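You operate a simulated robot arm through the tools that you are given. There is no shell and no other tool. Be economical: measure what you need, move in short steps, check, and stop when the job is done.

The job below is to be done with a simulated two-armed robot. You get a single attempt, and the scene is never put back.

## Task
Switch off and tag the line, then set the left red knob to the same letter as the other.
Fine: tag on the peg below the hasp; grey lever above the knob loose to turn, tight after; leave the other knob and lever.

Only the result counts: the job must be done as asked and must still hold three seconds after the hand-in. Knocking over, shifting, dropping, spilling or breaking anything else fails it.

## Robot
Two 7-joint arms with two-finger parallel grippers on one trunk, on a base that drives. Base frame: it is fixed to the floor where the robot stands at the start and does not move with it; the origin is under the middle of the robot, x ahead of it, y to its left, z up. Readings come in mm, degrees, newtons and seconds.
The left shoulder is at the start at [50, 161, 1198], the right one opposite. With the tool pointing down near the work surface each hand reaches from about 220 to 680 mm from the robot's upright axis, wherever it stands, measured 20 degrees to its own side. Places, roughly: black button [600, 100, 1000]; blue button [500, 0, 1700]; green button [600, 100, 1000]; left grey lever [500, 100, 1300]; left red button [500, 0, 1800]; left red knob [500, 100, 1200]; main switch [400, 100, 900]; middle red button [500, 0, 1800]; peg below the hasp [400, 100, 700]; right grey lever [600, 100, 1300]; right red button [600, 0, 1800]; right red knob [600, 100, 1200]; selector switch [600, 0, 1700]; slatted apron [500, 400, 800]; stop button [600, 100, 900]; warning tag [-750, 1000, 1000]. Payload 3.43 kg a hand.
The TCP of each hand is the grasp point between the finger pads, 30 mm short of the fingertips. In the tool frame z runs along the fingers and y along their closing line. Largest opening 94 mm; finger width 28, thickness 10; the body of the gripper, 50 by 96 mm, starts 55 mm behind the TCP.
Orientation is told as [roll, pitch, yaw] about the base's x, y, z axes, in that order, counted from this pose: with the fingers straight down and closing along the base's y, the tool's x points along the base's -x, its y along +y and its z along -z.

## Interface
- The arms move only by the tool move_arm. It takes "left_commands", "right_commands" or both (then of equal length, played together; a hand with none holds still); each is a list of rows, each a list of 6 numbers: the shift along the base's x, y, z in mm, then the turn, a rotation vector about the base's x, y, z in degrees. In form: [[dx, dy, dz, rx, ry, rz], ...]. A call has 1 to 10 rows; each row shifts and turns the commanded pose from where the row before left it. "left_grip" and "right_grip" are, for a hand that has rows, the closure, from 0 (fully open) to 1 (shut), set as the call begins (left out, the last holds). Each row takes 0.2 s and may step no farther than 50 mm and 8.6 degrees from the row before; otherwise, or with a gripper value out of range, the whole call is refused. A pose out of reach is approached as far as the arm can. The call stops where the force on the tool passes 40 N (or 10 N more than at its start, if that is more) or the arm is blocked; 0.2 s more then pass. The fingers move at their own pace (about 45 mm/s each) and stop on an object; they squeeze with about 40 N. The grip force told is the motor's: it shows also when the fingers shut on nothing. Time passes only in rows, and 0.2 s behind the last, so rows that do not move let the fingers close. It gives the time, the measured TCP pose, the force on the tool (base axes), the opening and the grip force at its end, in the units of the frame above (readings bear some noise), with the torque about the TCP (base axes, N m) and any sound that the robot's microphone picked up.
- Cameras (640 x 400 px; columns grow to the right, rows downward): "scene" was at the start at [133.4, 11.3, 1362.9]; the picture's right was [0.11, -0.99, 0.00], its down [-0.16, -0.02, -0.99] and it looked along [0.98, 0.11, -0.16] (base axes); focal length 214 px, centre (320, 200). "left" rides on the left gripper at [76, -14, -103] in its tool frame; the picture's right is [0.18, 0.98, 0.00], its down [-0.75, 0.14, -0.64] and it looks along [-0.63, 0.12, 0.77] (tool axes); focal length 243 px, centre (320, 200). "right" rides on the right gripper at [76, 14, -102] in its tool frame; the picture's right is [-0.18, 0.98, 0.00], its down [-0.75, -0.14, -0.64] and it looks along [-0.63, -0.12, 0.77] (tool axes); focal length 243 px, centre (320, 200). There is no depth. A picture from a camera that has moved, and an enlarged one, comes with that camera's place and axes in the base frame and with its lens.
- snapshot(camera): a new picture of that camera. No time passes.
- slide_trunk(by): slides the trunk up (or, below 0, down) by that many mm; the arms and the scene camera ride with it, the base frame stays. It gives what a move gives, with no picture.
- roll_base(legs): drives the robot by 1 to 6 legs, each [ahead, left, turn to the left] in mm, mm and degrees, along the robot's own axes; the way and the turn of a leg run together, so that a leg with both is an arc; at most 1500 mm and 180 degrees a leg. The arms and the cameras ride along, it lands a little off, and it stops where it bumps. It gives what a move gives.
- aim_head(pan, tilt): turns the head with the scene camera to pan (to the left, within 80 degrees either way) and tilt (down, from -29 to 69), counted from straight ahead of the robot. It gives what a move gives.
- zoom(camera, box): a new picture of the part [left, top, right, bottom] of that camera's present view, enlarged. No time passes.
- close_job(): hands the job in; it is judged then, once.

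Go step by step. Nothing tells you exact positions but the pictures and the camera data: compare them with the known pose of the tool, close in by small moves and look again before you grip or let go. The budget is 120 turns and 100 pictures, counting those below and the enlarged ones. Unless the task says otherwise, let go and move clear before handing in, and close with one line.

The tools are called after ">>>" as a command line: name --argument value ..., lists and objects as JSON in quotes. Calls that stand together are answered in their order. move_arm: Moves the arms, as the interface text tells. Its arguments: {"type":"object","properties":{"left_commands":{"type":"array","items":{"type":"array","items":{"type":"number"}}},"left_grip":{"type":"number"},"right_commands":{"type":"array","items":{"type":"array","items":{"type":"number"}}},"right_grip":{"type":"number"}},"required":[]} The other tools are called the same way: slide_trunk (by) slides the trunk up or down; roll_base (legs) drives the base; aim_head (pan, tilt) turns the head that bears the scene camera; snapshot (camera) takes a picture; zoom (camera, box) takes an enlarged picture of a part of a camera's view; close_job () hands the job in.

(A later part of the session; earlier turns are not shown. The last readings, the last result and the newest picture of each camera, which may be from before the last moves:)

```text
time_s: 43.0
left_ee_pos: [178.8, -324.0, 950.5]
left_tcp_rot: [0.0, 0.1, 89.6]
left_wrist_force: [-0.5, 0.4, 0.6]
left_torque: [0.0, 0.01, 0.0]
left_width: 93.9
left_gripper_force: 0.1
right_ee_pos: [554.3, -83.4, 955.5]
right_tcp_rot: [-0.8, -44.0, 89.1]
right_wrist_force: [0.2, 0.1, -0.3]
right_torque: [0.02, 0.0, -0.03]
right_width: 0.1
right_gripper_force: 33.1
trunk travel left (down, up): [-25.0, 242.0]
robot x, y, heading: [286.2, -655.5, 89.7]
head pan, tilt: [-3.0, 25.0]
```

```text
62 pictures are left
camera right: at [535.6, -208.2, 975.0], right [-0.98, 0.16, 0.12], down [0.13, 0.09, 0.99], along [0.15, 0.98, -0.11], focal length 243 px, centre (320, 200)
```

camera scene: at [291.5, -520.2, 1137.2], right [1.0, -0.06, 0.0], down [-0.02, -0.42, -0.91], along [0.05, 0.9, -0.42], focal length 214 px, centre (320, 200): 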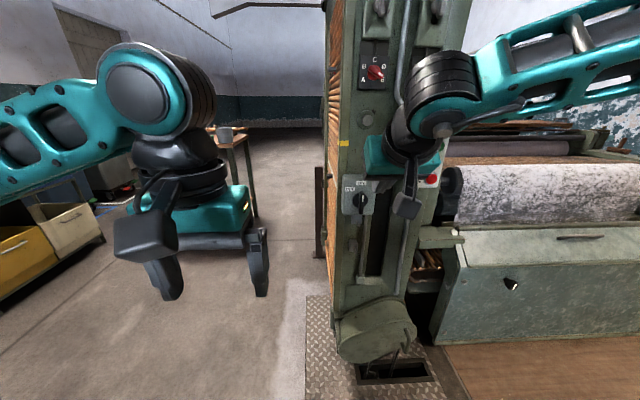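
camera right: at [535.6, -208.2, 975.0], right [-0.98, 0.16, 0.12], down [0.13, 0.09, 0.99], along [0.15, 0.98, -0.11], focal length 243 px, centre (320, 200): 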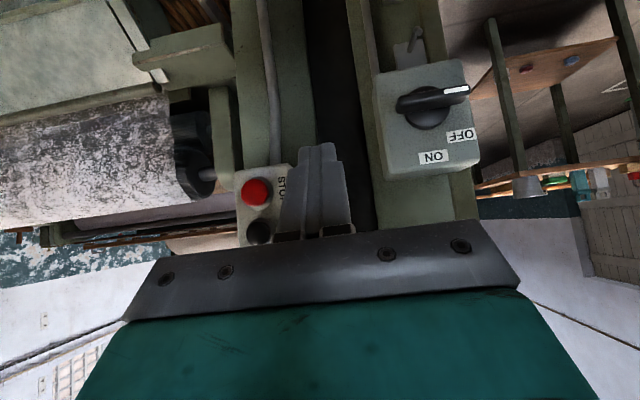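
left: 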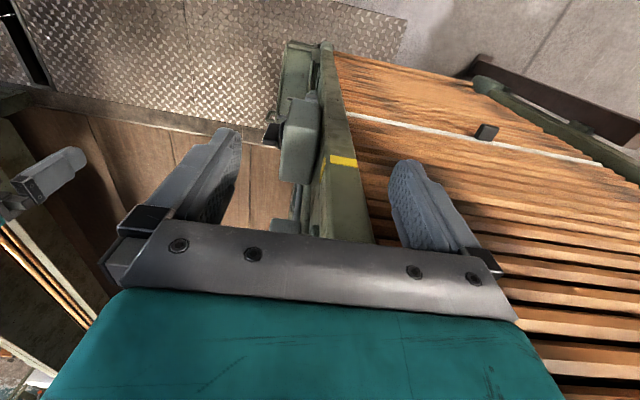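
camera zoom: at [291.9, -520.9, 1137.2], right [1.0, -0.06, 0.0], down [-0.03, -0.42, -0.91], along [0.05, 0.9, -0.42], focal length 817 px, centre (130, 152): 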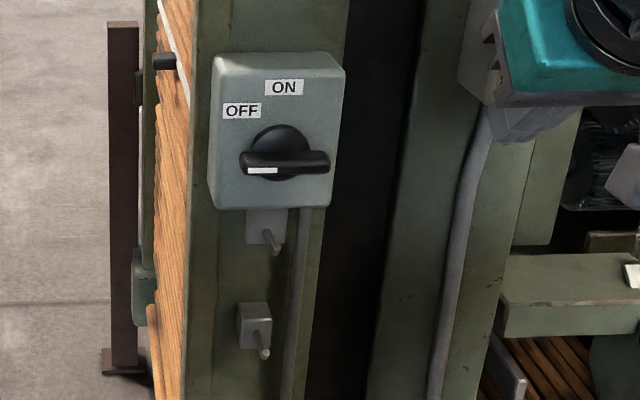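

Switch shows OFF. Next is the tag: drive left, then towards the small bench, and look at it.

>>> roll_base --legs '[[-60, 60, 0], [0, 700, 0], [400, 0, 0]]'

>>> aim_head --pan 10 --tilt 25

>>> snapshot --camera "scene"

```text
time_s: 52.6
left_ee_pos: [-576.2, 32.4, 950.5]
left_tcp_rot: [0.0, 0.0, 89.1]
left_wrist_force: [-0.1, 0.4, 0.4]
left_torque: [-0.01, 0.01, -0.02]
left_width: 94.1
left_gripper_force: 0.1
right_ee_pos: [-199.6, 268.8, 954.6]
right_tcp_rot: [-0.8, -44.1, 88.5]
right_wrist_force: [-0.6, -0.1, -1.0]
right_torque: [0.0, 0.02, 0.02]
right_width: 0.1
right_gripper_force: 32.4
trunk travel left (down, up): [-25.0, 242.0]
robot x, y, heading: [-475.2, -300.7, 88.8]
head pan, tilt: [-3.0, 25.0]
```

```text
time_s: 53.3
left_ee_pos: [-576.0, 32.1, 951.7]
left_tcp_rot: [-0.1, 0.0, 89.1]
left_wrist_force: [0.5, -0.2, -0.2]
left_torque: [0.02, 0.0, 0.01]
left_width: 94.0
left_gripper_force: 0.0
right_ee_pos: [-199.7, 269.5, 955.6]
right_tcp_rot: [-1.0, -44.1, 88.5]
right_wrist_force: [0.6, 0.4, 0.2]
right_torque: [0.03, -0.01, 0.01]
right_width: 0.1
right_gripper_force: 33.3
trunk travel left (down, up): [-25.0, 242.0]
robot x, y, heading: [-475.0, -300.5, 89.1]
head pan, tilt: [10.0, 25.0]
```

```text
61 pictures are left
camera scene: at [-486.0, -167.6, 1137.2], right [0.99, 0.16, 0.0], down [0.07, -0.42, -0.91], along [-0.14, 0.9, -0.42], focal length 214 px, centre (320, 200)
```

scene: 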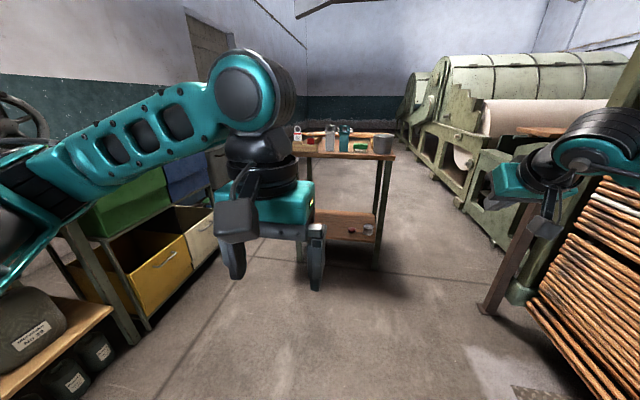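

The tag is around (−827,1122,945) on the bench; the bins on the left leave room. I'll drive nearer, keeping the hand short of the bench.

>>> roll_base --legs '[[0, 465, 1], [500, 0, 0]]'

>>> aim_head --pan -8 --tilt 20

>>> snapshot --camera "scene"

>>> snapshot --camera "right"

```text
time_s: 60.5
left_ee_pos: [-1053.2, 532.8, 950.7]
left_tcp_rot: [0.0, 0.1, 90.1]
left_wrist_force: [0.4, -0.4, -1.0]
left_torque: [0.0, -0.01, 0.0]
left_width: 93.8
left_gripper_force: 0.1
right_ee_pos: [-681.8, 776.3, 955.1]
right_tcp_rot: [-0.9, -44.0, 89.5]
right_wrist_force: [0.4, 0.2, 0.4]
right_torque: [-0.02, -0.04, 0.01]
right_width: 0.0
right_gripper_force: 32.8
trunk travel left (down, up): [-25.0, 242.0]
robot x, y, heading: [-944.7, 206.8, 90.4]
head pan, tilt: [10.0, 25.0]
```

```text
time_s: 61.3
left_ee_pos: [-1053.5, 533.4, 949.9]
left_tcp_rot: [0.0, 0.0, 90.1]
left_wrist_force: [1.0, 0.3, 0.5]
left_torque: [0.0, -0.01, 0.02]
left_width: 94.1
left_gripper_force: 0.0
right_ee_pos: [-681.1, 776.8, 954.8]
right_tcp_rot: [-0.9, -44.1, 89.6]
right_wrist_force: [0.0, 0.4, 0.3]
right_torque: [-0.02, -0.02, -0.01]
right_width: 0.1
right_gripper_force: 32.9
trunk travel left (down, up): [-25.0, 242.0]
robot x, y, heading: [-944.1, 202.0, 90.2]
head pan, tilt: [-8.0, 20.0]
```

```text
60 pictures are left
camera scene: at [-931.0, 337.4, 1145.3], right [0.99, -0.14, 0.0], down [-0.05, -0.34, -0.94], along [0.13, 0.93, -0.34], focal length 214 px, centre (320, 200)
```

scene: 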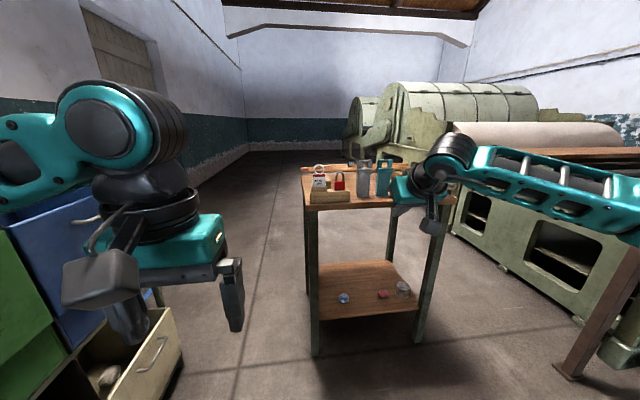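

```text
59 pictures are left
camera right: at [-698.8, 652.3, 974.9], right [-0.98, 0.15, 0.12], down [0.13, 0.09, 0.99], along [0.14, 0.98, -0.11], focal length 243 px, centre (320, 200)
```

right: 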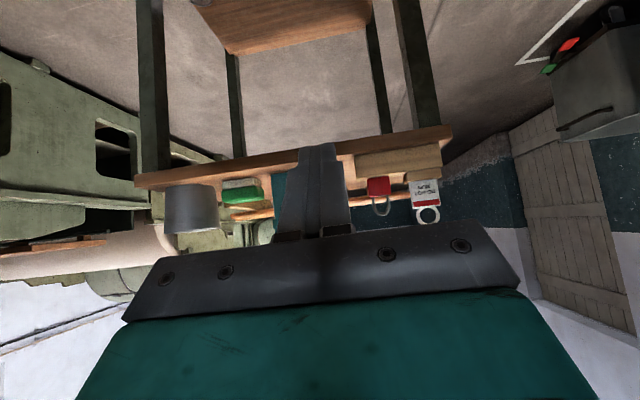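

Card centre triangulates to about (−827,1111,937). Zoom for size and orientation.

>>> zoom --camera "scene" --box '[290, 150, 370, 215]'

>>> zoom --camera "right" --box '[340, 130, 460, 230]'

```text
6.15 times, centred on (330, 182) of scene
camera zoom: at [-931.0, 337.4, 1145.3], right [0.99, -0.14, 0.0], down [-0.05, -0.34, -0.94], along [0.13, 0.93, -0.34], focal length 1320 px, centre (258, 308)
```

zoom: 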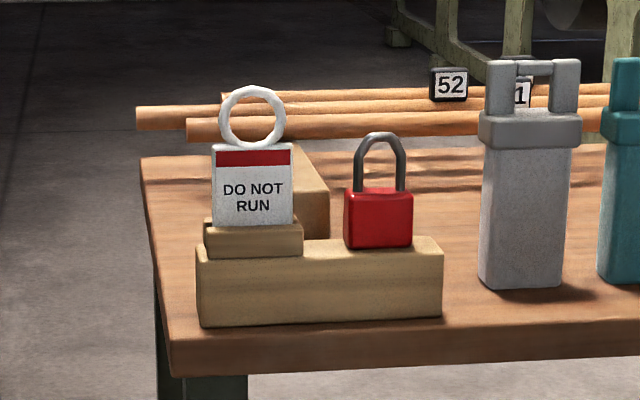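

```text
4.00 times, centred on (400, 180) of right
camera zoom: at [-698.8, 652.3, 974.9], right [-0.98, 0.15, 0.12], down [0.13, 0.09, 0.99], along [0.14, 0.98, -0.11], focal length 970 px, centre (0, 280)
```

zoom: 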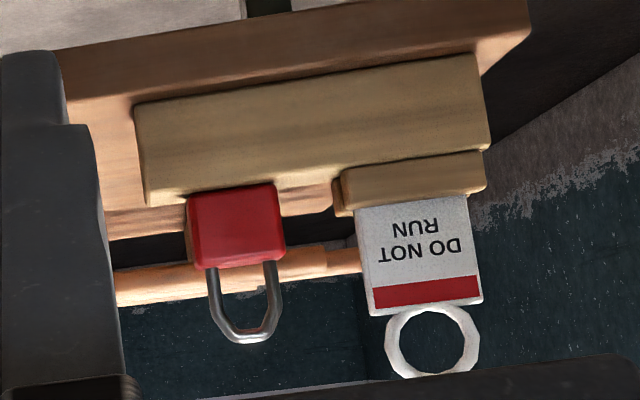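

Card ≈50 mm wide, ring ≈41 mm outer, padlock close on its right, so I'll use a ~70 mm opening. First line the hand up and raise it, then drive ahead 300.

>>> move_arm --right_commands '[[-29, 0, 20, 0, 0, 0], [-29, 0, 20, 0, 0, 0], [-29, 0, 20, 0, 0, 0], [-29, 0, 20, 0, 0, 0], [-29, 0, 20, 0, 0, 0], [0, 0, 0, 0, 0, 0], [0, 0, 0, 0, 0, 0]]' --right_grip 0.25

>>> roll_base --legs '[[270, 0, 0]]'

>>> snapshot --camera "right"

>>> snapshot --camera "scene"

```text
time_s: 62.9
left_ee_pos: [-1053.7, 534.6, 950.0]
left_tcp_rot: [0.0, 0.0, 90.1]
left_wrist_force: [-0.5, 0.7, 0.1]
left_torque: [0.03, 0.01, 0.03]
left_width: 93.9
left_gripper_force: 0.1
right_ee_pos: [-827.7, 776.5, 1055.5]
right_tcp_rot: [-1.0, -44.1, 89.5]
right_wrist_force: [-0.2, 0.4, -0.2]
right_torque: [0.0, -0.01, 0.0]
right_width: 70.4
right_gripper_force: 0.1
trunk travel left (down, up): [-25.0, 242.0]
robot x, y, heading: [-946.7, 203.3, 90.0]
head pan, tilt: [-8.0, 20.0]
```

```text
time_s: 64.8
left_ee_pos: [-1051.9, 799.0, 949.8]
left_tcp_rot: [0.0, 0.0, 89.8]
left_wrist_force: [0.6, 0.1, 0.1]
left_torque: [0.0, 0.02, -0.01]
left_width: 94.2
left_gripper_force: 0.2
right_ee_pos: [-823.8, 1040.1, 1054.6]
right_tcp_rot: [-0.9, -44.2, 89.3]
right_wrist_force: [1.3, 0.6, -0.3]
right_torque: [0.0, 0.0, 0.01]
right_width: 70.4
right_gripper_force: 0.0
trunk travel left (down, up): [-25.0, 242.0]
robot x, y, heading: [-943.0, 469.1, 89.5]
head pan, tilt: [-8.0, 20.0]
```

```text
56 pictures are left
camera right: at [-842.6, 915.7, 1075.2], right [-0.98, 0.16, 0.12], down [0.13, 0.09, 0.99], along [0.14, 0.98, -0.11], focal length 243 px, centre (320, 200)
```

right: 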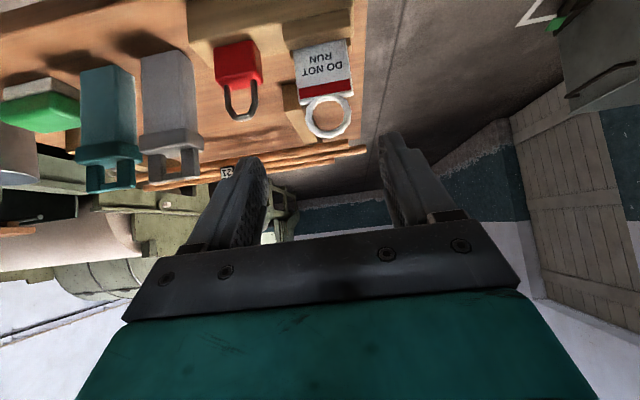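

```text
55 pictures are left
camera scene: at [-930.0, 602.3, 1145.3], right [0.99, -0.14, 0.0], down [-0.05, -0.34, -0.94], along [0.13, 0.93, -0.34], focal length 214 px, centre (320, 200)
```

scene: 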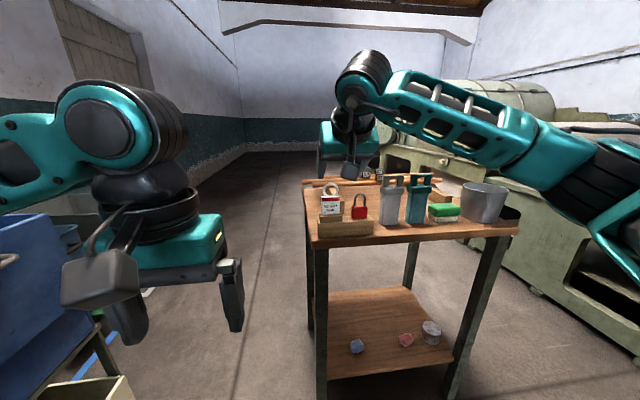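

Card centre now (−830,1111,941), ring 958–999. Descending along the finger direction, straddling the card.

>>> move_arm --right_commands '[[-3, 11, -15, 0, 0, 0], [-3, 11, -15, 0, 0, 0], [0, 11, -15, 0, 0, 0], [0, 11, -15, 0, 0, 0], [0, 11, -15, 0, 0, 0], [0, 8, -12, 0, 0, 0], [0, 0, 0, 0, 0, 0]]'

>>> snapshot --camera "right"

>>> zoom --camera "scene" --box '[290, 160, 400, 250]'

```text
time_s: 66.4
left_ee_pos: [-1052.7, 799.8, 949.5]
left_tcp_rot: [0.1, 0.0, 89.8]
left_wrist_force: [-0.6, 0.8, -0.5]
left_torque: [0.0, 0.02, 0.01]
left_width: 93.9
left_gripper_force: 0.1
right_ee_pos: [-829.6, 1104.6, 968.3]
right_tcp_rot: [-0.9, -44.1, 89.2]
right_wrist_force: [-0.7, 0.3, 0.7]
right_torque: [0.02, -0.02, 0.01]
right_width: 70.4
right_gripper_force: 0.1
trunk travel left (down, up): [-25.0, 242.0]
robot x, y, heading: [-946.2, 471.2, 90.0]
head pan, tilt: [-8.0, 20.0]
```

```text
54 pictures are left
camera right: at [-847.9, 979.8, 987.8], right [-0.98, 0.16, 0.12], down [0.13, 0.09, 0.99], along [0.14, 0.98, -0.11], focal length 243 px, centre (320, 200)
```

right: 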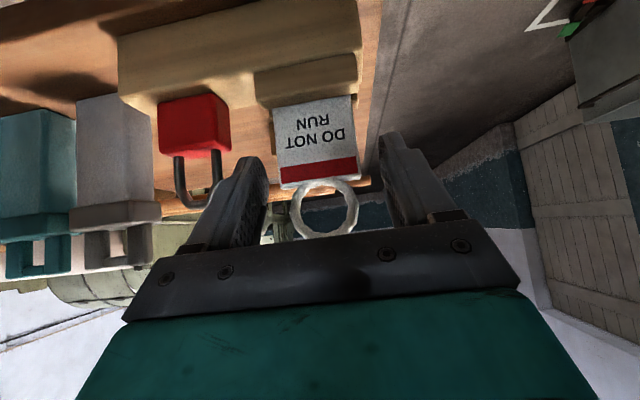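

```text
4.44 times, centred on (345, 205) of scene
camera zoom: at [-930.0, 602.2, 1145.3], right [0.99, -0.14, 0.0], down [-0.05, -0.34, -0.94], along [0.13, 0.93, -0.34], focal length 953 px, centre (209, 178)
```

zoom: 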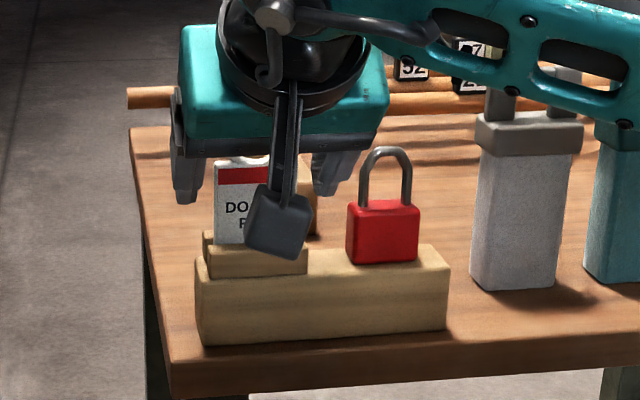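

Well centred; card spans z≈916–964. Lower 16 mm and close.

>>> move_arm --right_commands '[[0, 1, -8, 0, 0, 0], [0, 1, -8, 0, 0, 0], [0, 0, 0, 0, 0, 0]]'

>>> move_arm --right_commands '[[0, 0, 0, 0, 0, 0], [0, 0, 0, 0, 0, 0], [0, 0, 0, 0, 0, 0], [0, 0, 0, 0, 0, 0]]' --right_grip 1

>>> snapshot --camera "right"

```text
time_s: 67.2
left_ee_pos: [-1051.8, 798.4, 949.8]
left_tcp_rot: [0.1, 0.1, 89.8]
left_wrist_force: [0.1, 0.7, -0.2]
left_torque: [0.03, 0.0, 0.0]
left_width: 94.1
left_gripper_force: 0.0
right_ee_pos: [-829.5, 1106.2, 952.0]
right_tcp_rot: [-0.9, -44.1, 89.1]
right_wrist_force: [0.0, -0.3, -0.4]
right_torque: [0.01, -0.01, 0.01]
right_width: 70.4
right_gripper_force: 0.0
trunk travel left (down, up): [-25.0, 242.0]
robot x, y, heading: [-945.0, 465.2, 89.7]
head pan, tilt: [-8.0, 20.0]
```

```text
time_s: 68.2
left_ee_pos: [-1051.3, 799.1, 950.7]
left_tcp_rot: [0.1, 0.0, 89.7]
left_wrist_force: [0.5, 0.2, 0.7]
left_torque: [-0.02, 0.01, 0.01]
left_width: 94.0
left_gripper_force: 0.1
right_ee_pos: [-830.3, 1107.4, 952.7]
right_tcp_rot: [-1.0, -44.0, 89.2]
right_wrist_force: [0.2, -0.4, 0.3]
right_torque: [0.0, 0.01, 0.01]
right_width: 48.4
right_gripper_force: 40.1
trunk travel left (down, up): [-25.0, 242.0]
robot x, y, heading: [-944.1, 469.4, 89.9]
head pan, tilt: [-8.0, 20.0]
```

```text
52 pictures are left
camera right: at [-848.1, 981.0, 971.4], right [-0.98, 0.16, 0.12], down [0.13, 0.09, 0.99], along [0.14, 0.98, -0.11], focal length 243 px, centre (320, 200)
```

right: 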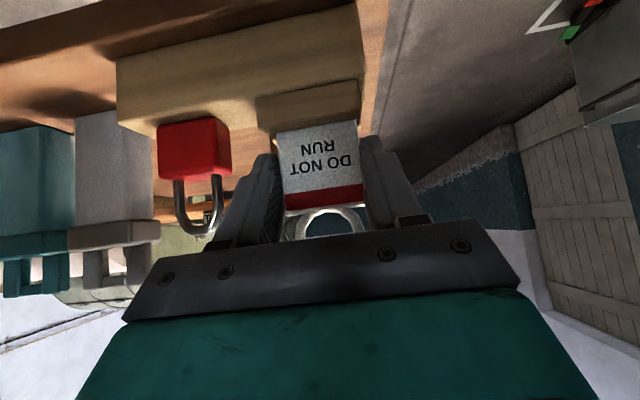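

Gripped, 48 mm wide. Lift straight up.

>>> move_arm --right_commands '[[0, 0, 8, 0, 0, 0], [0, 0, 12, 0, 0, 0], [0, 0, 20, 0, 0, 0], [0, 0, 25, 0, 0, 0], [0, 0, 30, 0, 0, 0], [0, -15, 30, 0, 0, 0], [0, 0, 0, 0, 0, 0]]'

>>> snapshot --camera "right"

>>> zoom --camera "scene" --box '[290, 110, 430, 250]'

```text
time_s: 69.8
left_ee_pos: [-1051.8, 797.8, 949.7]
left_tcp_rot: [0.0, 0.0, 89.8]
left_wrist_force: [1.4, 0.2, 0.2]
left_torque: [-0.03, 0.0, -0.02]
left_width: 94.0
left_gripper_force: 0.0
right_ee_pos: [-831.5, 1089.2, 1077.4]
right_tcp_rot: [-0.9, -44.1, 89.3]
right_wrist_force: [0.7, 0.1, 0.3]
right_torque: [-0.01, 0.0, 0.01]
right_width: 48.5
right_gripper_force: 40.1
trunk travel left (down, up): [-25.0, 242.0]
robot x, y, heading: [-947.1, 471.1, 89.7]
head pan, tilt: [-8.0, 20.0]
```

```text
51 pictures are left
camera right: at [-848.4, 964.8, 1096.9], right [-0.98, 0.16, 0.12], down [0.13, 0.09, 0.99], along [0.14, 0.98, -0.11], focal length 243 px, centre (320, 200)
```

right: 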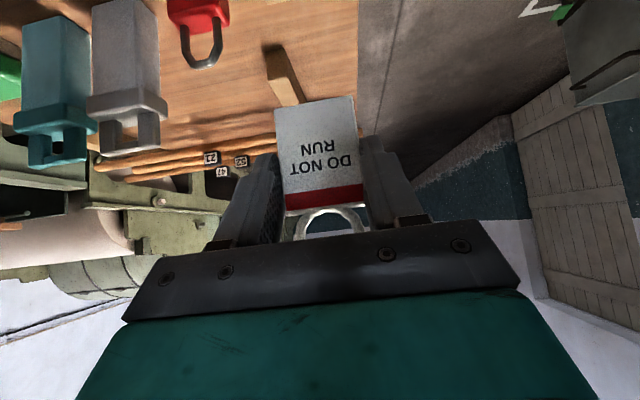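

```text
2.86 times, centred on (360, 180) of scene
camera zoom: at [-930.0, 602.1, 1145.3], right [0.99, -0.14, 0.0], down [-0.05, -0.34, -0.94], along [0.13, 0.93, -0.34], focal length 613 px, centre (206, 257)
```

zoom: 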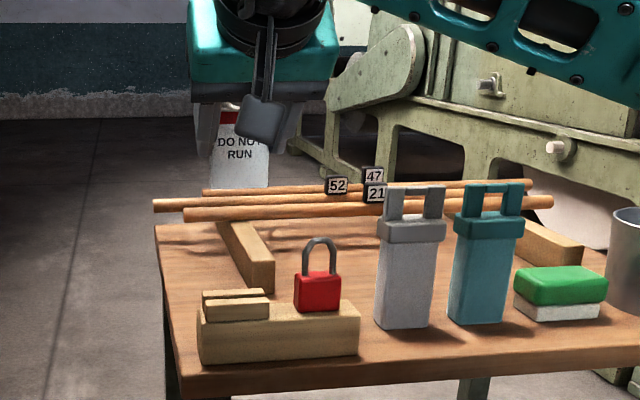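

Tag held firmly. Drive back out and return before the panel.

>>> roll_base --legs '[[-800, 0, 0], [-350, 0, 0], [0, -1190, 0]]'

>>> aim_head --pan -8 --tilt 30

>>> snapshot --camera "scene"

>>> snapshot --camera "right"

```text
time_s: 86.4
left_ee_pos: [158.1, -363.2, 949.5]
left_tcp_rot: [-0.1, -0.1, 89.1]
left_wrist_force: [-0.3, -0.2, 0.1]
left_torque: [0.0, -0.01, 0.01]
left_width: 94.0
left_gripper_force: 0.0
right_ee_pos: [382.5, -73.2, 1076.6]
right_tcp_rot: [-0.9, -44.0, 88.6]
right_wrist_force: [-0.1, -0.5, -0.5]
right_torque: [-0.03, -0.02, -0.01]
right_width: 48.6
right_gripper_force: 39.3
trunk travel left (down, up): [-25.0, 242.0]
robot x, y, heading: [262.1, -695.7, 89.4]
head pan, tilt: [-8.0, 20.0]
```

```text
time_s: 87.1
left_ee_pos: [157.0, -363.1, 950.7]
left_tcp_rot: [0.0, 0.0, 89.2]
left_wrist_force: [-0.6, -0.7, -0.3]
left_torque: [0.02, 0.02, -0.04]
left_width: 94.0
left_gripper_force: 0.1
right_ee_pos: [382.1, -75.1, 1077.0]
right_tcp_rot: [-0.9, -44.0, 88.6]
right_wrist_force: [-0.1, 0.4, 0.2]
right_torque: [0.01, -0.01, 0.0]
right_width: 48.9
right_gripper_force: 40.3
trunk travel left (down, up): [-25.0, 242.0]
robot x, y, heading: [258.2, -692.5, 89.2]
head pan, tilt: [-8.0, 30.0]
```

```text
49 pictures are left
camera scene: at [276.6, -563.6, 1129.3], right [0.99, -0.15, 0.0], down [-0.08, -0.49, -0.87], along [0.13, 0.86, -0.5], focal length 214 px, centre (320, 200)
```

scene: 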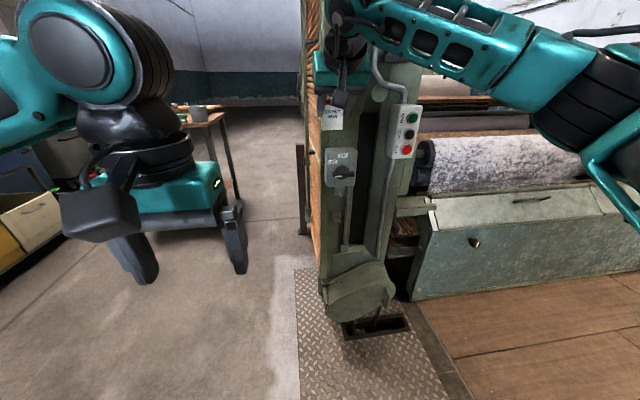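

```text
48 pictures are left
camera right: at [362.8, -199.1, 1096.5], right [-0.98, 0.17, 0.12], down [0.13, 0.09, 0.99], along [0.15, 0.98, -0.11], focal length 243 px, centre (320, 200)
```

right: 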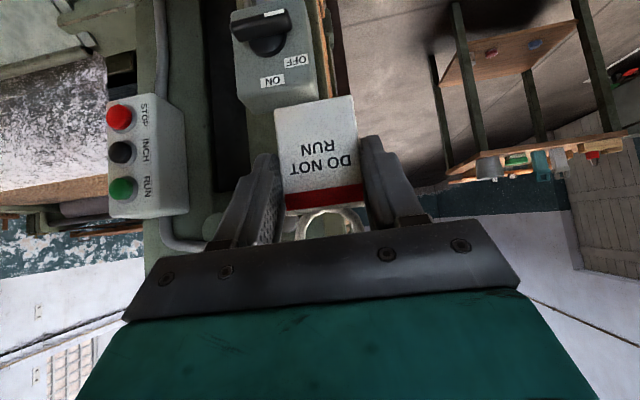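

Lower trunk a bit and bring the tag down in front of the peg, still well clear.

>>> slide_trunk --by -25

>>> move_arm --right_commands '[[8, -15, -38, 0, 0, 0], [8, -15, -38, 0, 0, 0], [8, -10, -38, 0, 0, 0], [8, 0, -38, 0, 0, 0], [8, 0, -38, 0, 0, 0], [8, 0, -38, 0, 0, 0], [8, 0, -38, 0, 0, 0], [6, 0, -30, 0, 0, 0], [0, 0, 0, 0, 0, 0]]'

>>> snapshot --camera "right"

>>> snapshot --camera "scene"

```text
time_s: 87.8
left_ee_pos: [157.2, -361.7, 924.7]
left_tcp_rot: [0.0, 0.0, 89.1]
left_wrist_force: [-0.5, -0.3, -0.1]
left_torque: [0.01, 0.01, 0.01]
left_width: 94.0
left_gripper_force: 0.1
right_ee_pos: [382.8, -73.3, 1051.8]
right_tcp_rot: [-0.9, -44.1, 88.6]
right_wrist_force: [0.5, 0.2, -0.8]
right_torque: [0.01, 0.04, 0.01]
right_width: 48.6
right_gripper_force: 40.6
trunk travel left (down, up): [0.0, 267.0]
robot x, y, heading: [257.1, -693.9, 89.2]
head pan, tilt: [-8.0, 30.0]
```

```text
time_s: 89.8
left_ee_pos: [157.8, -362.3, 925.5]
left_tcp_rot: [0.1, 0.0, 89.1]
left_wrist_force: [-0.1, 0.4, 0.5]
left_torque: [0.0, -0.02, 0.0]
left_width: 94.2
left_gripper_force: 0.1
right_ee_pos: [444.6, -114.3, 753.7]
right_tcp_rot: [-0.8, -44.1, 88.5]
right_wrist_force: [0.4, 0.4, -1.0]
right_torque: [0.0, 0.01, 0.02]
right_width: 48.6
right_gripper_force: 39.9
trunk travel left (down, up): [0.0, 267.0]
robot x, y, heading: [261.9, -691.2, 88.9]
head pan, tilt: [-8.0, 30.0]
```

```text
47 pictures are left
camera right: at [425.2, -238.6, 774.4], right [-0.98, 0.17, 0.12], down [0.13, 0.09, 0.99], along [0.15, 0.98, -0.11], focal length 243 px, centre (320, 200)
```

right: 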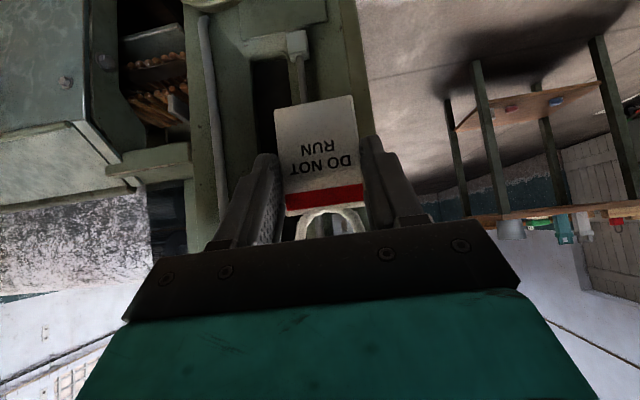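

```text
46 pictures are left
camera scene: at [276.6, -563.6, 1104.3], right [0.99, -0.15, 0.0], down [-0.08, -0.49, -0.87], along [0.13, 0.86, -0.5], focal length 214 px, centre (320, 200)
```

scene: 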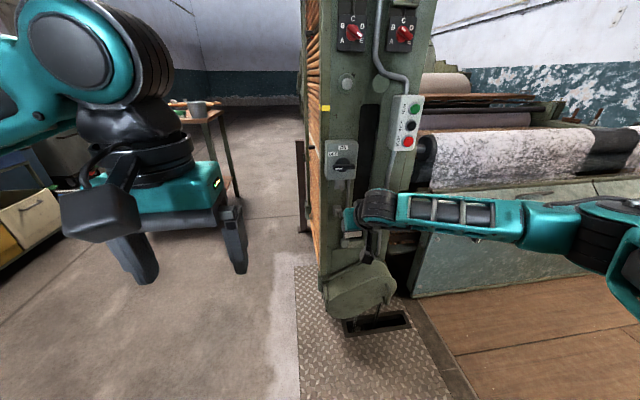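

The tag hides the peg from the right camera, so I'll use the left hand as a side camera: tilt it and turn it right, low beside the post.

>>> move_arm --left_commands '[[10, 15, -34, 7.4, 0, 0], [10, 15, -34, 7.4, 0, 0], [10, 15, -34, 7.4, 0, 0], [10, 15, -34, 7.4, 0, 0], [10, 15, -34, 7.4, 0, 0], [10, 15, -34, 7.4, 0, 0]]'

>>> move_arm --left_commands '[[0, 10, 0, 0, 0, -8.4], [0, 10, 0, 0, 0, -8.4], [0, 10, 0, 0, 0, -8.4], [0, 10, 0, 0, 0, -8.4], [0, 10, 0, 0, 0, -8.4], [0, 10, 0, 0, 0, -8.4], [0, 0, 0, 0, 0, 0]]'

>>> snapshot --camera "left"

```text
time_s: 91.2
left_ee_pos: [218.0, -272.3, 720.0]
left_tcp_rot: [0.9, -44.4, 88.7]
left_wrist_force: [-0.7, -0.7, 0.1]
left_torque: [-0.04, -0.02, 0.01]
left_width: 93.8
left_gripper_force: 0.1
right_ee_pos: [444.7, -114.1, 755.0]
right_tcp_rot: [-0.9, -44.2, 88.6]
right_wrist_force: [0.4, -0.1, -0.9]
right_torque: [0.01, 0.01, -0.01]
right_width: 48.7
right_gripper_force: 39.5
trunk travel left (down, up): [0.0, 267.0]
robot x, y, heading: [256.8, -697.7, 89.1]
head pan, tilt: [-8.0, 30.0]
```

```text
time_s: 92.8
left_ee_pos: [218.0, -213.3, 720.7]
left_tcp_rot: [0.7, -44.4, 38.3]
left_wrist_force: [0.8, 0.0, 0.8]
left_torque: [0.0, -0.03, 0.0]
left_width: 94.2
left_gripper_force: 0.0
right_ee_pos: [445.5, -114.3, 755.3]
right_tcp_rot: [-0.8, -44.1, 88.6]
right_wrist_force: [-0.4, 0.2, -0.3]
right_torque: [0.02, -0.03, -0.02]
right_width: 48.5
right_gripper_force: 39.5
trunk travel left (down, up): [0.0, 267.0]
robot x, y, heading: [263.0, -693.5, 88.7]
head pan, tilt: [-8.0, 30.0]
```

```text
45 pictures are left
camera left: at [128.2, -303.5, 740.1], right [-0.72, 0.68, -0.12], down [-0.01, 0.16, 0.99], along [0.69, 0.71, -0.1], focal length 243 px, centre (320, 200)
```

left: 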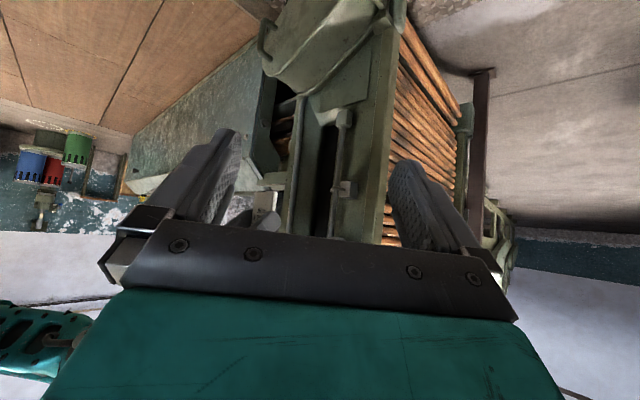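

I see the peg block at ≈(445,95,656). Raising the left hand for a better view of both peg and tag.

>>> move_arm --left_commands '[[0, 0, 40, 0, 0, 0], [0, 0, 40, 0, 0, 0], [0, 0, 20, 0, 0, 0], [0, 0, 0, 0, 0, 0]]'

>>> snapshot --camera "left"

>>> zoom --camera "left" --box '[240, 60, 420, 220]'

```text
time_s: 93.8
left_ee_pos: [216.8, -212.3, 820.3]
left_tcp_rot: [0.8, -44.3, 38.4]
left_wrist_force: [-0.2, 0.1, 0.0]
left_torque: [0.01, 0.0, 0.01]
left_width: 93.7
left_gripper_force: 0.1
right_ee_pos: [444.9, -113.8, 754.4]
right_tcp_rot: [-0.9, -44.1, 88.6]
right_wrist_force: [-0.2, -0.3, -0.3]
right_torque: [-0.03, 0.01, 0.0]
right_width: 48.8
right_gripper_force: 39.8
trunk travel left (down, up): [0.0, 267.0]
robot x, y, heading: [256.6, -695.1, 89.0]
head pan, tilt: [-8.0, 30.0]
```

```text
44 pictures are left
camera left: at [127.6, -303.5, 839.3], right [-0.72, 0.68, -0.12], down [-0.01, 0.16, 0.99], along [0.69, 0.71, -0.1], focal length 243 px, centre (320, 200)
```

left: 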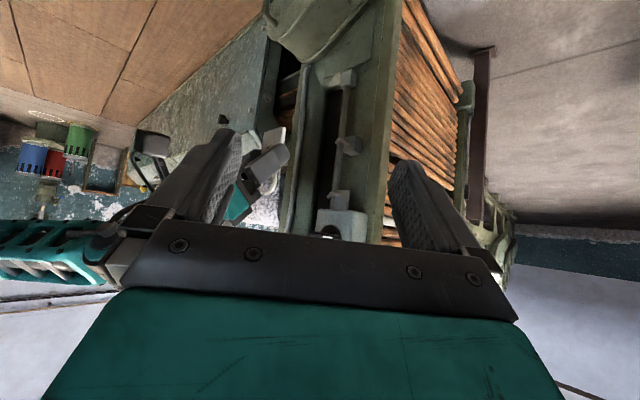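

```text
2.50 times, centred on (330, 140) of left
camera zoom: at [127.6, -303.5, 839.3], right [-0.72, 0.68, -0.12], down [-0.01, 0.16, 0.99], along [0.69, 0.71, -0.1], focal length 606 px, centre (295, 350)
```

zoom: 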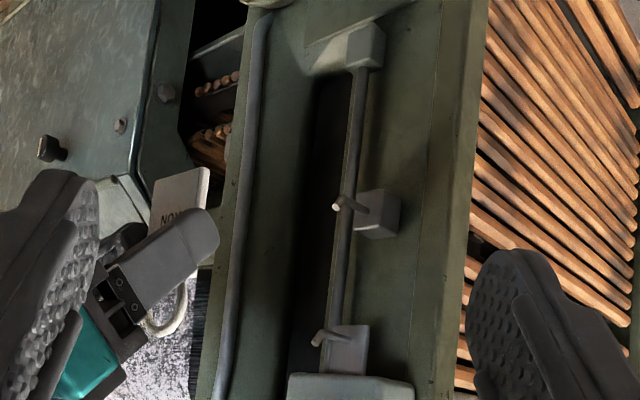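

>>> zoom --camera "left" --box '[320, 120, 370, 160]'

>>> zoom --camera "scene" --box '[320, 160, 390, 260]'

```text
10.00 times, centred on (345, 140) of left
camera zoom: at [127.6, -303.5, 839.3], right [-0.72, 0.68, -0.12], down [-0.01, 0.16, 0.99], along [0.69, 0.71, -0.1], focal length 2426 px, centre (70, 800)
```

zoom: 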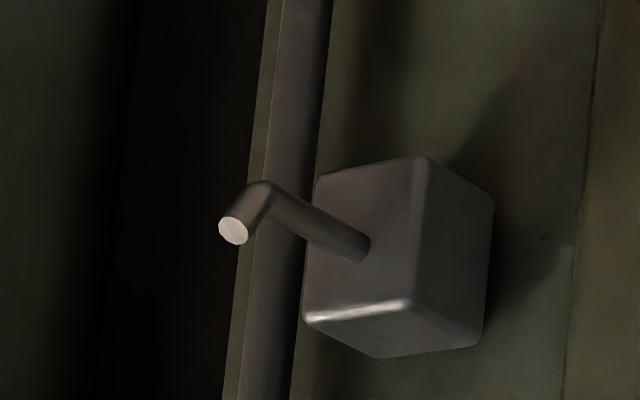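

```text
4.00 times, centred on (355, 210) of scene
camera zoom: at [276.6, -563.7, 1104.3], right [0.99, -0.15, 0.0], down [-0.08, -0.49, -0.87], along [0.13, 0.86, -0.5], focal length 858 px, centre (180, 160)
```

zoom: 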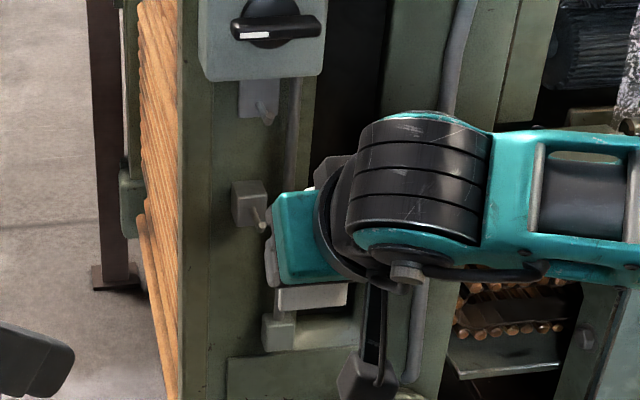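

The peg is a horizontal pin at z≈662 (y 92→52) with an upturned tip at ≈(442,46,675); x≈443. I'll bring the ring just in front of the tip and check from the left camera.

>>> move_arm --right_commands '[[0, 5, -29, 0, 0, 0], [0, 15, -29, 0, 0, 0], [0, 20, -29, 0, 0, 0], [0, 25, -20, 0, 0, 0], [0, 25, -5, 0, 0, 0], [-1, 20, -2, 0, 0, 0], [0, 0, 0, 0, 0, 0]]'

>>> zoom --camera "left" --box '[270, 80, 390, 180]'

>>> zoom --camera "scene" --box '[310, 190, 390, 260]'

```text
time_s: 95.5
left_ee_pos: [216.5, -212.2, 819.3]
left_tcp_rot: [0.8, -44.4, 38.5]
left_wrist_force: [0.7, 0.0, -0.2]
left_torque: [0.0, -0.01, -0.02]
left_width: 93.9
left_gripper_force: 0.0
right_ee_pos: [444.2, -4.3, 643.6]
right_tcp_rot: [-0.9, -44.1, 88.6]
right_wrist_force: [-0.7, 1.4, -0.4]
right_torque: [-0.02, -0.01, -0.01]
right_width: 48.4
right_gripper_force: 39.8
trunk travel left (down, up): [0.0, 267.0]
robot x, y, heading: [260.9, -692.9, 89.2]
head pan, tilt: [-8.0, 30.0]
```

```text
4.00 times, centred on (330, 130) of left
camera zoom: at [127.5, -303.4, 838.9], right [-0.72, 0.68, -0.12], down [-0.01, 0.16, 0.99], along [0.69, 0.71, -0.1], focal length 970 px, centre (280, 480)
```

zoom: 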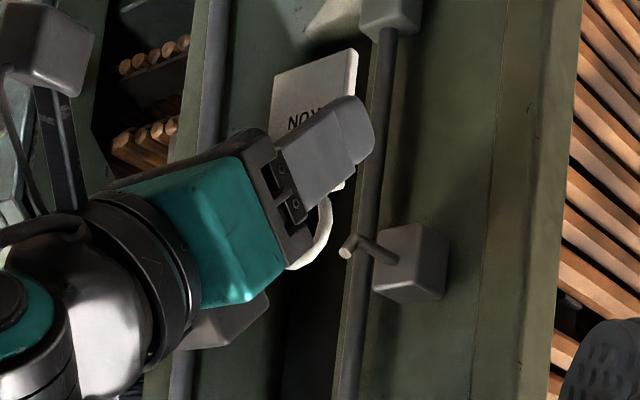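

```text
5.71 times, centred on (350, 225) of scene
camera zoom: at [276.6, -563.6, 1104.3], right [0.99, -0.15, 0.0], down [-0.08, -0.49, -0.87], along [0.13, 0.86, -0.5], focal length 1226 px, centre (149, 57)
```

zoom: 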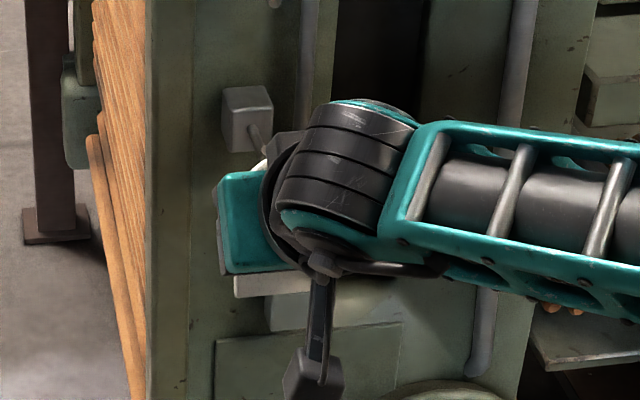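

Ring height (centre ≈671) matches the hook (657–680). Advance slowly 24 mm and look.

>>> move_arm --right_commands '[[0, 8, -1, 0, 0, 0], [0, 8, 0, 0, 0, 0], [0, 8, 0, 0, 0, 0], [0, 0, 0, 0, 0, 0]]'

>>> zoom --camera "left" --box '[290, 90, 370, 160]'

```text
time_s: 96.5
left_ee_pos: [216.5, -212.3, 819.9]
left_tcp_rot: [0.8, -44.5, 38.3]
left_wrist_force: [0.8, -0.3, 0.5]
left_torque: [0.0, 0.01, 0.0]
left_width: 93.9
left_gripper_force: 0.1
right_ee_pos: [442.3, 20.4, 641.0]
right_tcp_rot: [-0.9, -44.1, 88.6]
right_wrist_force: [0.5, -0.1, 0.2]
right_torque: [-0.02, 0.01, 0.01]
right_width: 48.4
right_gripper_force: 40.4
trunk travel left (down, up): [0.0, 267.0]
robot x, y, heading: [256.7, -690.8, 88.9]
head pan, tilt: [-8.0, 30.0]
```

```text
5.71 times, centred on (330, 125) of left
camera zoom: at [127.5, -303.4, 838.9], right [-0.72, 0.68, -0.12], down [-0.01, 0.16, 0.99], along [0.69, 0.71, -0.1], focal length 1386 px, centre (263, 629)
```

zoom: 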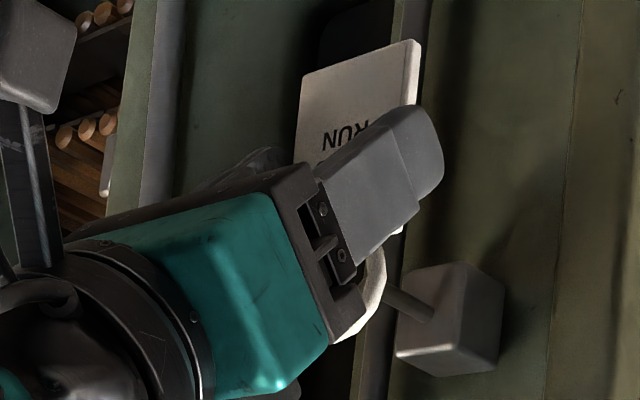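

No contact yet; the tip is behind the ring's near limb, entering. Advance further.

>>> move_arm --right_commands '[[0, 6, 0, 0, 0, 0], [0, 6, 0, 0, 0, 0], [0, 6, 0, 0, 0, 0], [0, 4, 0, 0, 0, 0], [0, 0, 0, 0, 0, 0]]'

>>> zoom --camera "left" --box '[290, 90, 370, 160]'

>>> zoom --camera "scene" --box '[320, 190, 380, 240]'

```text
time_s: 97.7
left_ee_pos: [217.2, -212.4, 818.5]
left_tcp_rot: [0.7, -44.4, 38.4]
left_wrist_force: [0.1, 0.1, -0.7]
left_torque: [0.0, 0.01, -0.03]
left_width: 94.1
left_gripper_force: 0.0
right_ee_pos: [443.3, 43.3, 642.3]
right_tcp_rot: [-0.8, -44.1, 88.6]
right_wrist_force: [0.4, -0.6, 0.2]
right_torque: [-0.04, -0.01, 0.01]
right_width: 48.5
right_gripper_force: 39.6
trunk travel left (down, up): [0.0, 267.0]
robot x, y, heading: [263.1, -692.9, 89.0]
head pan, tilt: [-8.0, 30.0]
```

```text
5.71 times, centred on (330, 125) of left
camera zoom: at [127.5, -303.4, 838.9], right [-0.72, 0.68, -0.12], down [-0.01, 0.16, 0.99], along [0.69, 0.71, -0.1], focal length 1386 px, centre (263, 629)
```

zoom: 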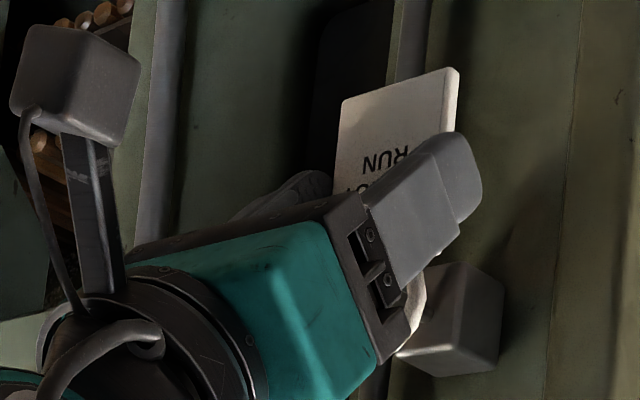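

```text
8.00 times, centred on (350, 215) of scene
camera zoom: at [276.6, -563.6, 1104.3], right [0.99, -0.15, 0.0], down [-0.08, -0.49, -0.87], along [0.13, 0.86, -0.5], focal length 1716 px, centre (80, 80)
```

zoom: 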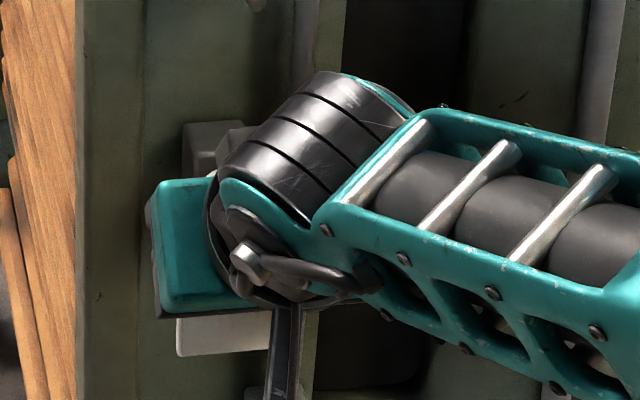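

No contact and the ring surrounds the pin's position. Lower 9 mm gently, feeling for the ring resting on the pin.

>>> move_arm --right_commands '[[0, 0, -3, 0, 0, 0], [0, 0, -3, 0, 0, 0], [0, 0, -3, 0, 0, 0], [0, 0, 0, 0, 0, 0]]'

>>> move_arm --right_commands '[[0, 0, -2, 0, 0, 0], [0, 0, -2, 0, 0, 0], [0, 0, 0, 0, 0, 0]]'

>>> snapshot --camera "right"

```text
time_s: 98.7
left_ee_pos: [216.3, -212.8, 818.5]
left_tcp_rot: [0.8, -44.4, 38.5]
left_wrist_force: [0.0, 0.3, -0.3]
left_torque: [-0.03, 0.0, -0.05]
left_width: 94.2
left_gripper_force: 0.1
right_ee_pos: [442.2, 40.9, 632.6]
right_tcp_rot: [-0.9, -44.1, 88.5]
right_wrist_force: [0.0, -0.2, 0.0]
right_torque: [-0.02, 0.0, -0.01]
right_width: 48.7
right_gripper_force: 39.9
trunk travel left (down, up): [0.0, 267.0]
robot x, y, heading: [262.5, -694.0, 88.9]
head pan, tilt: [-8.0, 30.0]
```

```text
time_s: 99.5
left_ee_pos: [217.6, -213.3, 819.1]
left_tcp_rot: [1.0, -44.3, 38.4]
left_wrist_force: [0.0, 0.3, 0.3]
left_torque: [0.02, 0.01, 0.0]
left_width: 93.9
left_gripper_force: 0.0
right_ee_pos: [444.0, 41.5, 627.4]
right_tcp_rot: [-0.9, -44.1, 88.6]
right_wrist_force: [-0.5, 0.1, -1.1]
right_torque: [0.01, -0.01, 0.01]
right_width: 48.7
right_gripper_force: 40.2
trunk travel left (down, up): [0.0, 267.0]
robot x, y, heading: [258.0, -696.7, 89.0]
head pan, tilt: [-8.0, 30.0]
```

```text
35 pictures are left
camera right: at [424.0, -83.1, 647.9], right [-0.98, 0.17, 0.12], down [0.13, 0.09, 0.99], along [0.15, 0.98, -0.11], focal length 243 px, centre (320, 200)
```

right: 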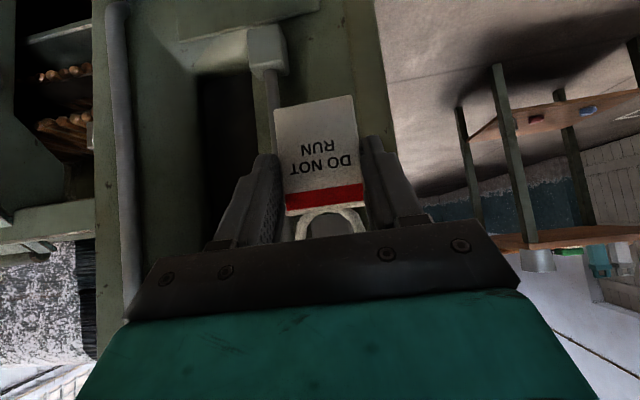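

>>> zoom --camera "right" --box '[280, 180, 380, 250]'

>>> move_arm --right_commands '[[0, 0, -2, 0, 0, 0], [0, 0, -2, 0, 0, 0], [0, 0, -1, 0, 0, 0], [0, 0, 0, 0, 0, 0]]'

```text
5.71 times, centred on (330, 215) of right
camera zoom: at [424.0, -83.1, 647.9], right [-0.98, 0.17, 0.12], down [0.13, 0.09, 0.99], along [0.15, 0.98, -0.11], focal length 1386 px, centre (263, 114)
```

zoom: 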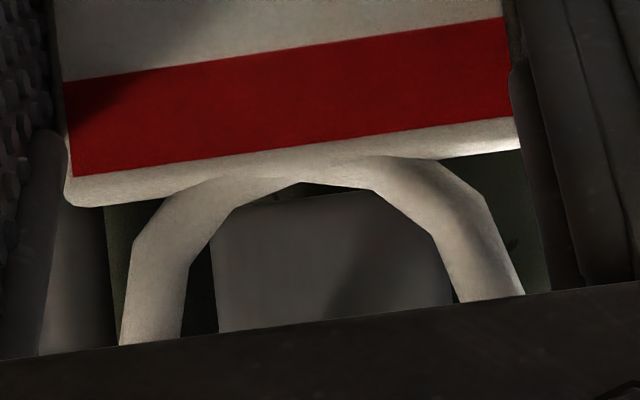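

```text
time_s: 100.5
left_ee_pos: [216.7, -214.0, 819.6]
left_tcp_rot: [0.8, -44.6, 38.5]
left_wrist_force: [-0.2, -0.4, -0.6]
left_torque: [0.0, -0.02, 0.03]
left_width: 94.1
left_gripper_force: 0.0
right_ee_pos: [443.3, 42.5, 626.7]
right_tcp_rot: [-0.8, -44.5, 88.5]
right_wrist_force: [1.5, 11.1, 11.7]
right_torque: [-0.24, 0.01, -0.03]
right_width: 48.6
right_gripper_force: 39.7
trunk travel left (down, up): [0.0, 267.0]
robot x, y, heading: [262.0, -693.1, 89.1]
head pan, tilt: [-8.0, 30.0]
```

Force +y/+z: the ring rests on the inner side of the hook's bend. I'll raise 2, go 8 mm further toward the block, then release with a small opening.

>>> move_arm --right_commands '[[0, 0, 3, 0, 0, 0], [0, 4, 0, 0, 0, 0], [0, 5, 0, 0, 0, 0], [0, 0, -2, 0, 0, 0], [0, 0, 0, 0, 0, 0]]'

>>> zoom --camera "left" --box '[290, 90, 370, 160]'

```text
time_s: 101.7
left_ee_pos: [216.4, -213.0, 820.3]
left_tcp_rot: [0.9, -44.4, 38.4]
left_wrist_force: [0.4, -1.4, 0.1]
left_torque: [0.02, 0.01, -0.03]
left_width: 94.2
left_gripper_force: 0.1
right_ee_pos: [442.2, 42.5, 625.2]
right_tcp_rot: [-0.9, -44.0, 88.6]
right_wrist_force: [0.4, 2.3, 2.4]
right_torque: [-0.05, 0.03, -0.02]
right_width: 48.8
right_gripper_force: 40.1
right hand out of reach, approached as far as the arm can: row 3
trunk travel left (down, up): [0.0, 267.0]
robot x, y, heading: [262.6, -695.4, 89.3]
head pan, tilt: [-8.0, 30.0]
```

```text
5.71 times, centred on (330, 125) of left
camera zoom: at [127.5, -303.5, 838.9], right [-0.72, 0.68, -0.12], down [-0.01, 0.16, 0.99], along [0.69, 0.71, -0.1], focal length 1386 px, centre (263, 629)
```

zoom: 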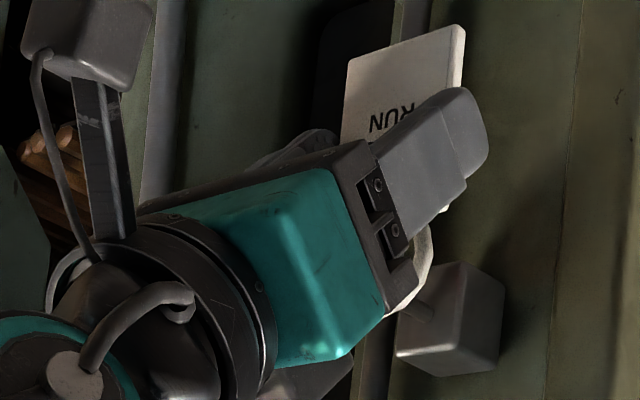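

By the left camera the ring sits at y≈64, about 10 mm inside the hook's bend. Release with a slight opening.

>>> move_arm --right_commands '[[0, 0, 0, 0, 0, 0], [0, 0, 0, 0, 0, 0], [0, 0, 0, 0, 0, 0]]' --right_grip 0.36

>>> zoom --camera "left" --box '[290, 90, 370, 160]'

```text
time_s: 102.5
left_ee_pos: [217.3, -212.1, 820.1]
left_tcp_rot: [0.8, -44.3, 38.3]
left_wrist_force: [-0.3, -0.3, -0.7]
left_torque: [-0.01, 0.0, 0.02]
left_width: 93.9
left_gripper_force: 0.1
right_ee_pos: [443.0, 42.6, 626.3]
right_tcp_rot: [-1.0, -44.2, 88.6]
right_wrist_force: [0.2, -0.6, 0.4]
right_torque: [0.0, 0.01, -0.01]
right_width: 60.0
right_gripper_force: 0.0
trunk travel left (down, up): [0.0, 267.0]
robot x, y, heading: [262.6, -693.6, 89.2]
head pan, tilt: [-8.0, 30.0]
```

```text
5.71 times, centred on (330, 125) of left
camera zoom: at [127.5, -303.4, 838.9], right [-0.72, 0.68, -0.12], down [-0.01, 0.16, 0.99], along [0.69, 0.71, -0.1], focal length 1386 px, centre (263, 629)
```

zoom: 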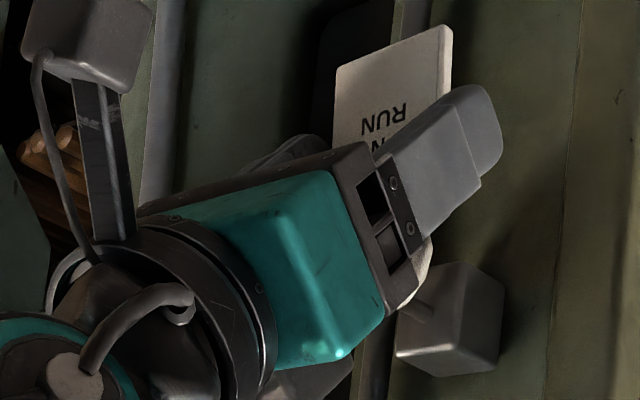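

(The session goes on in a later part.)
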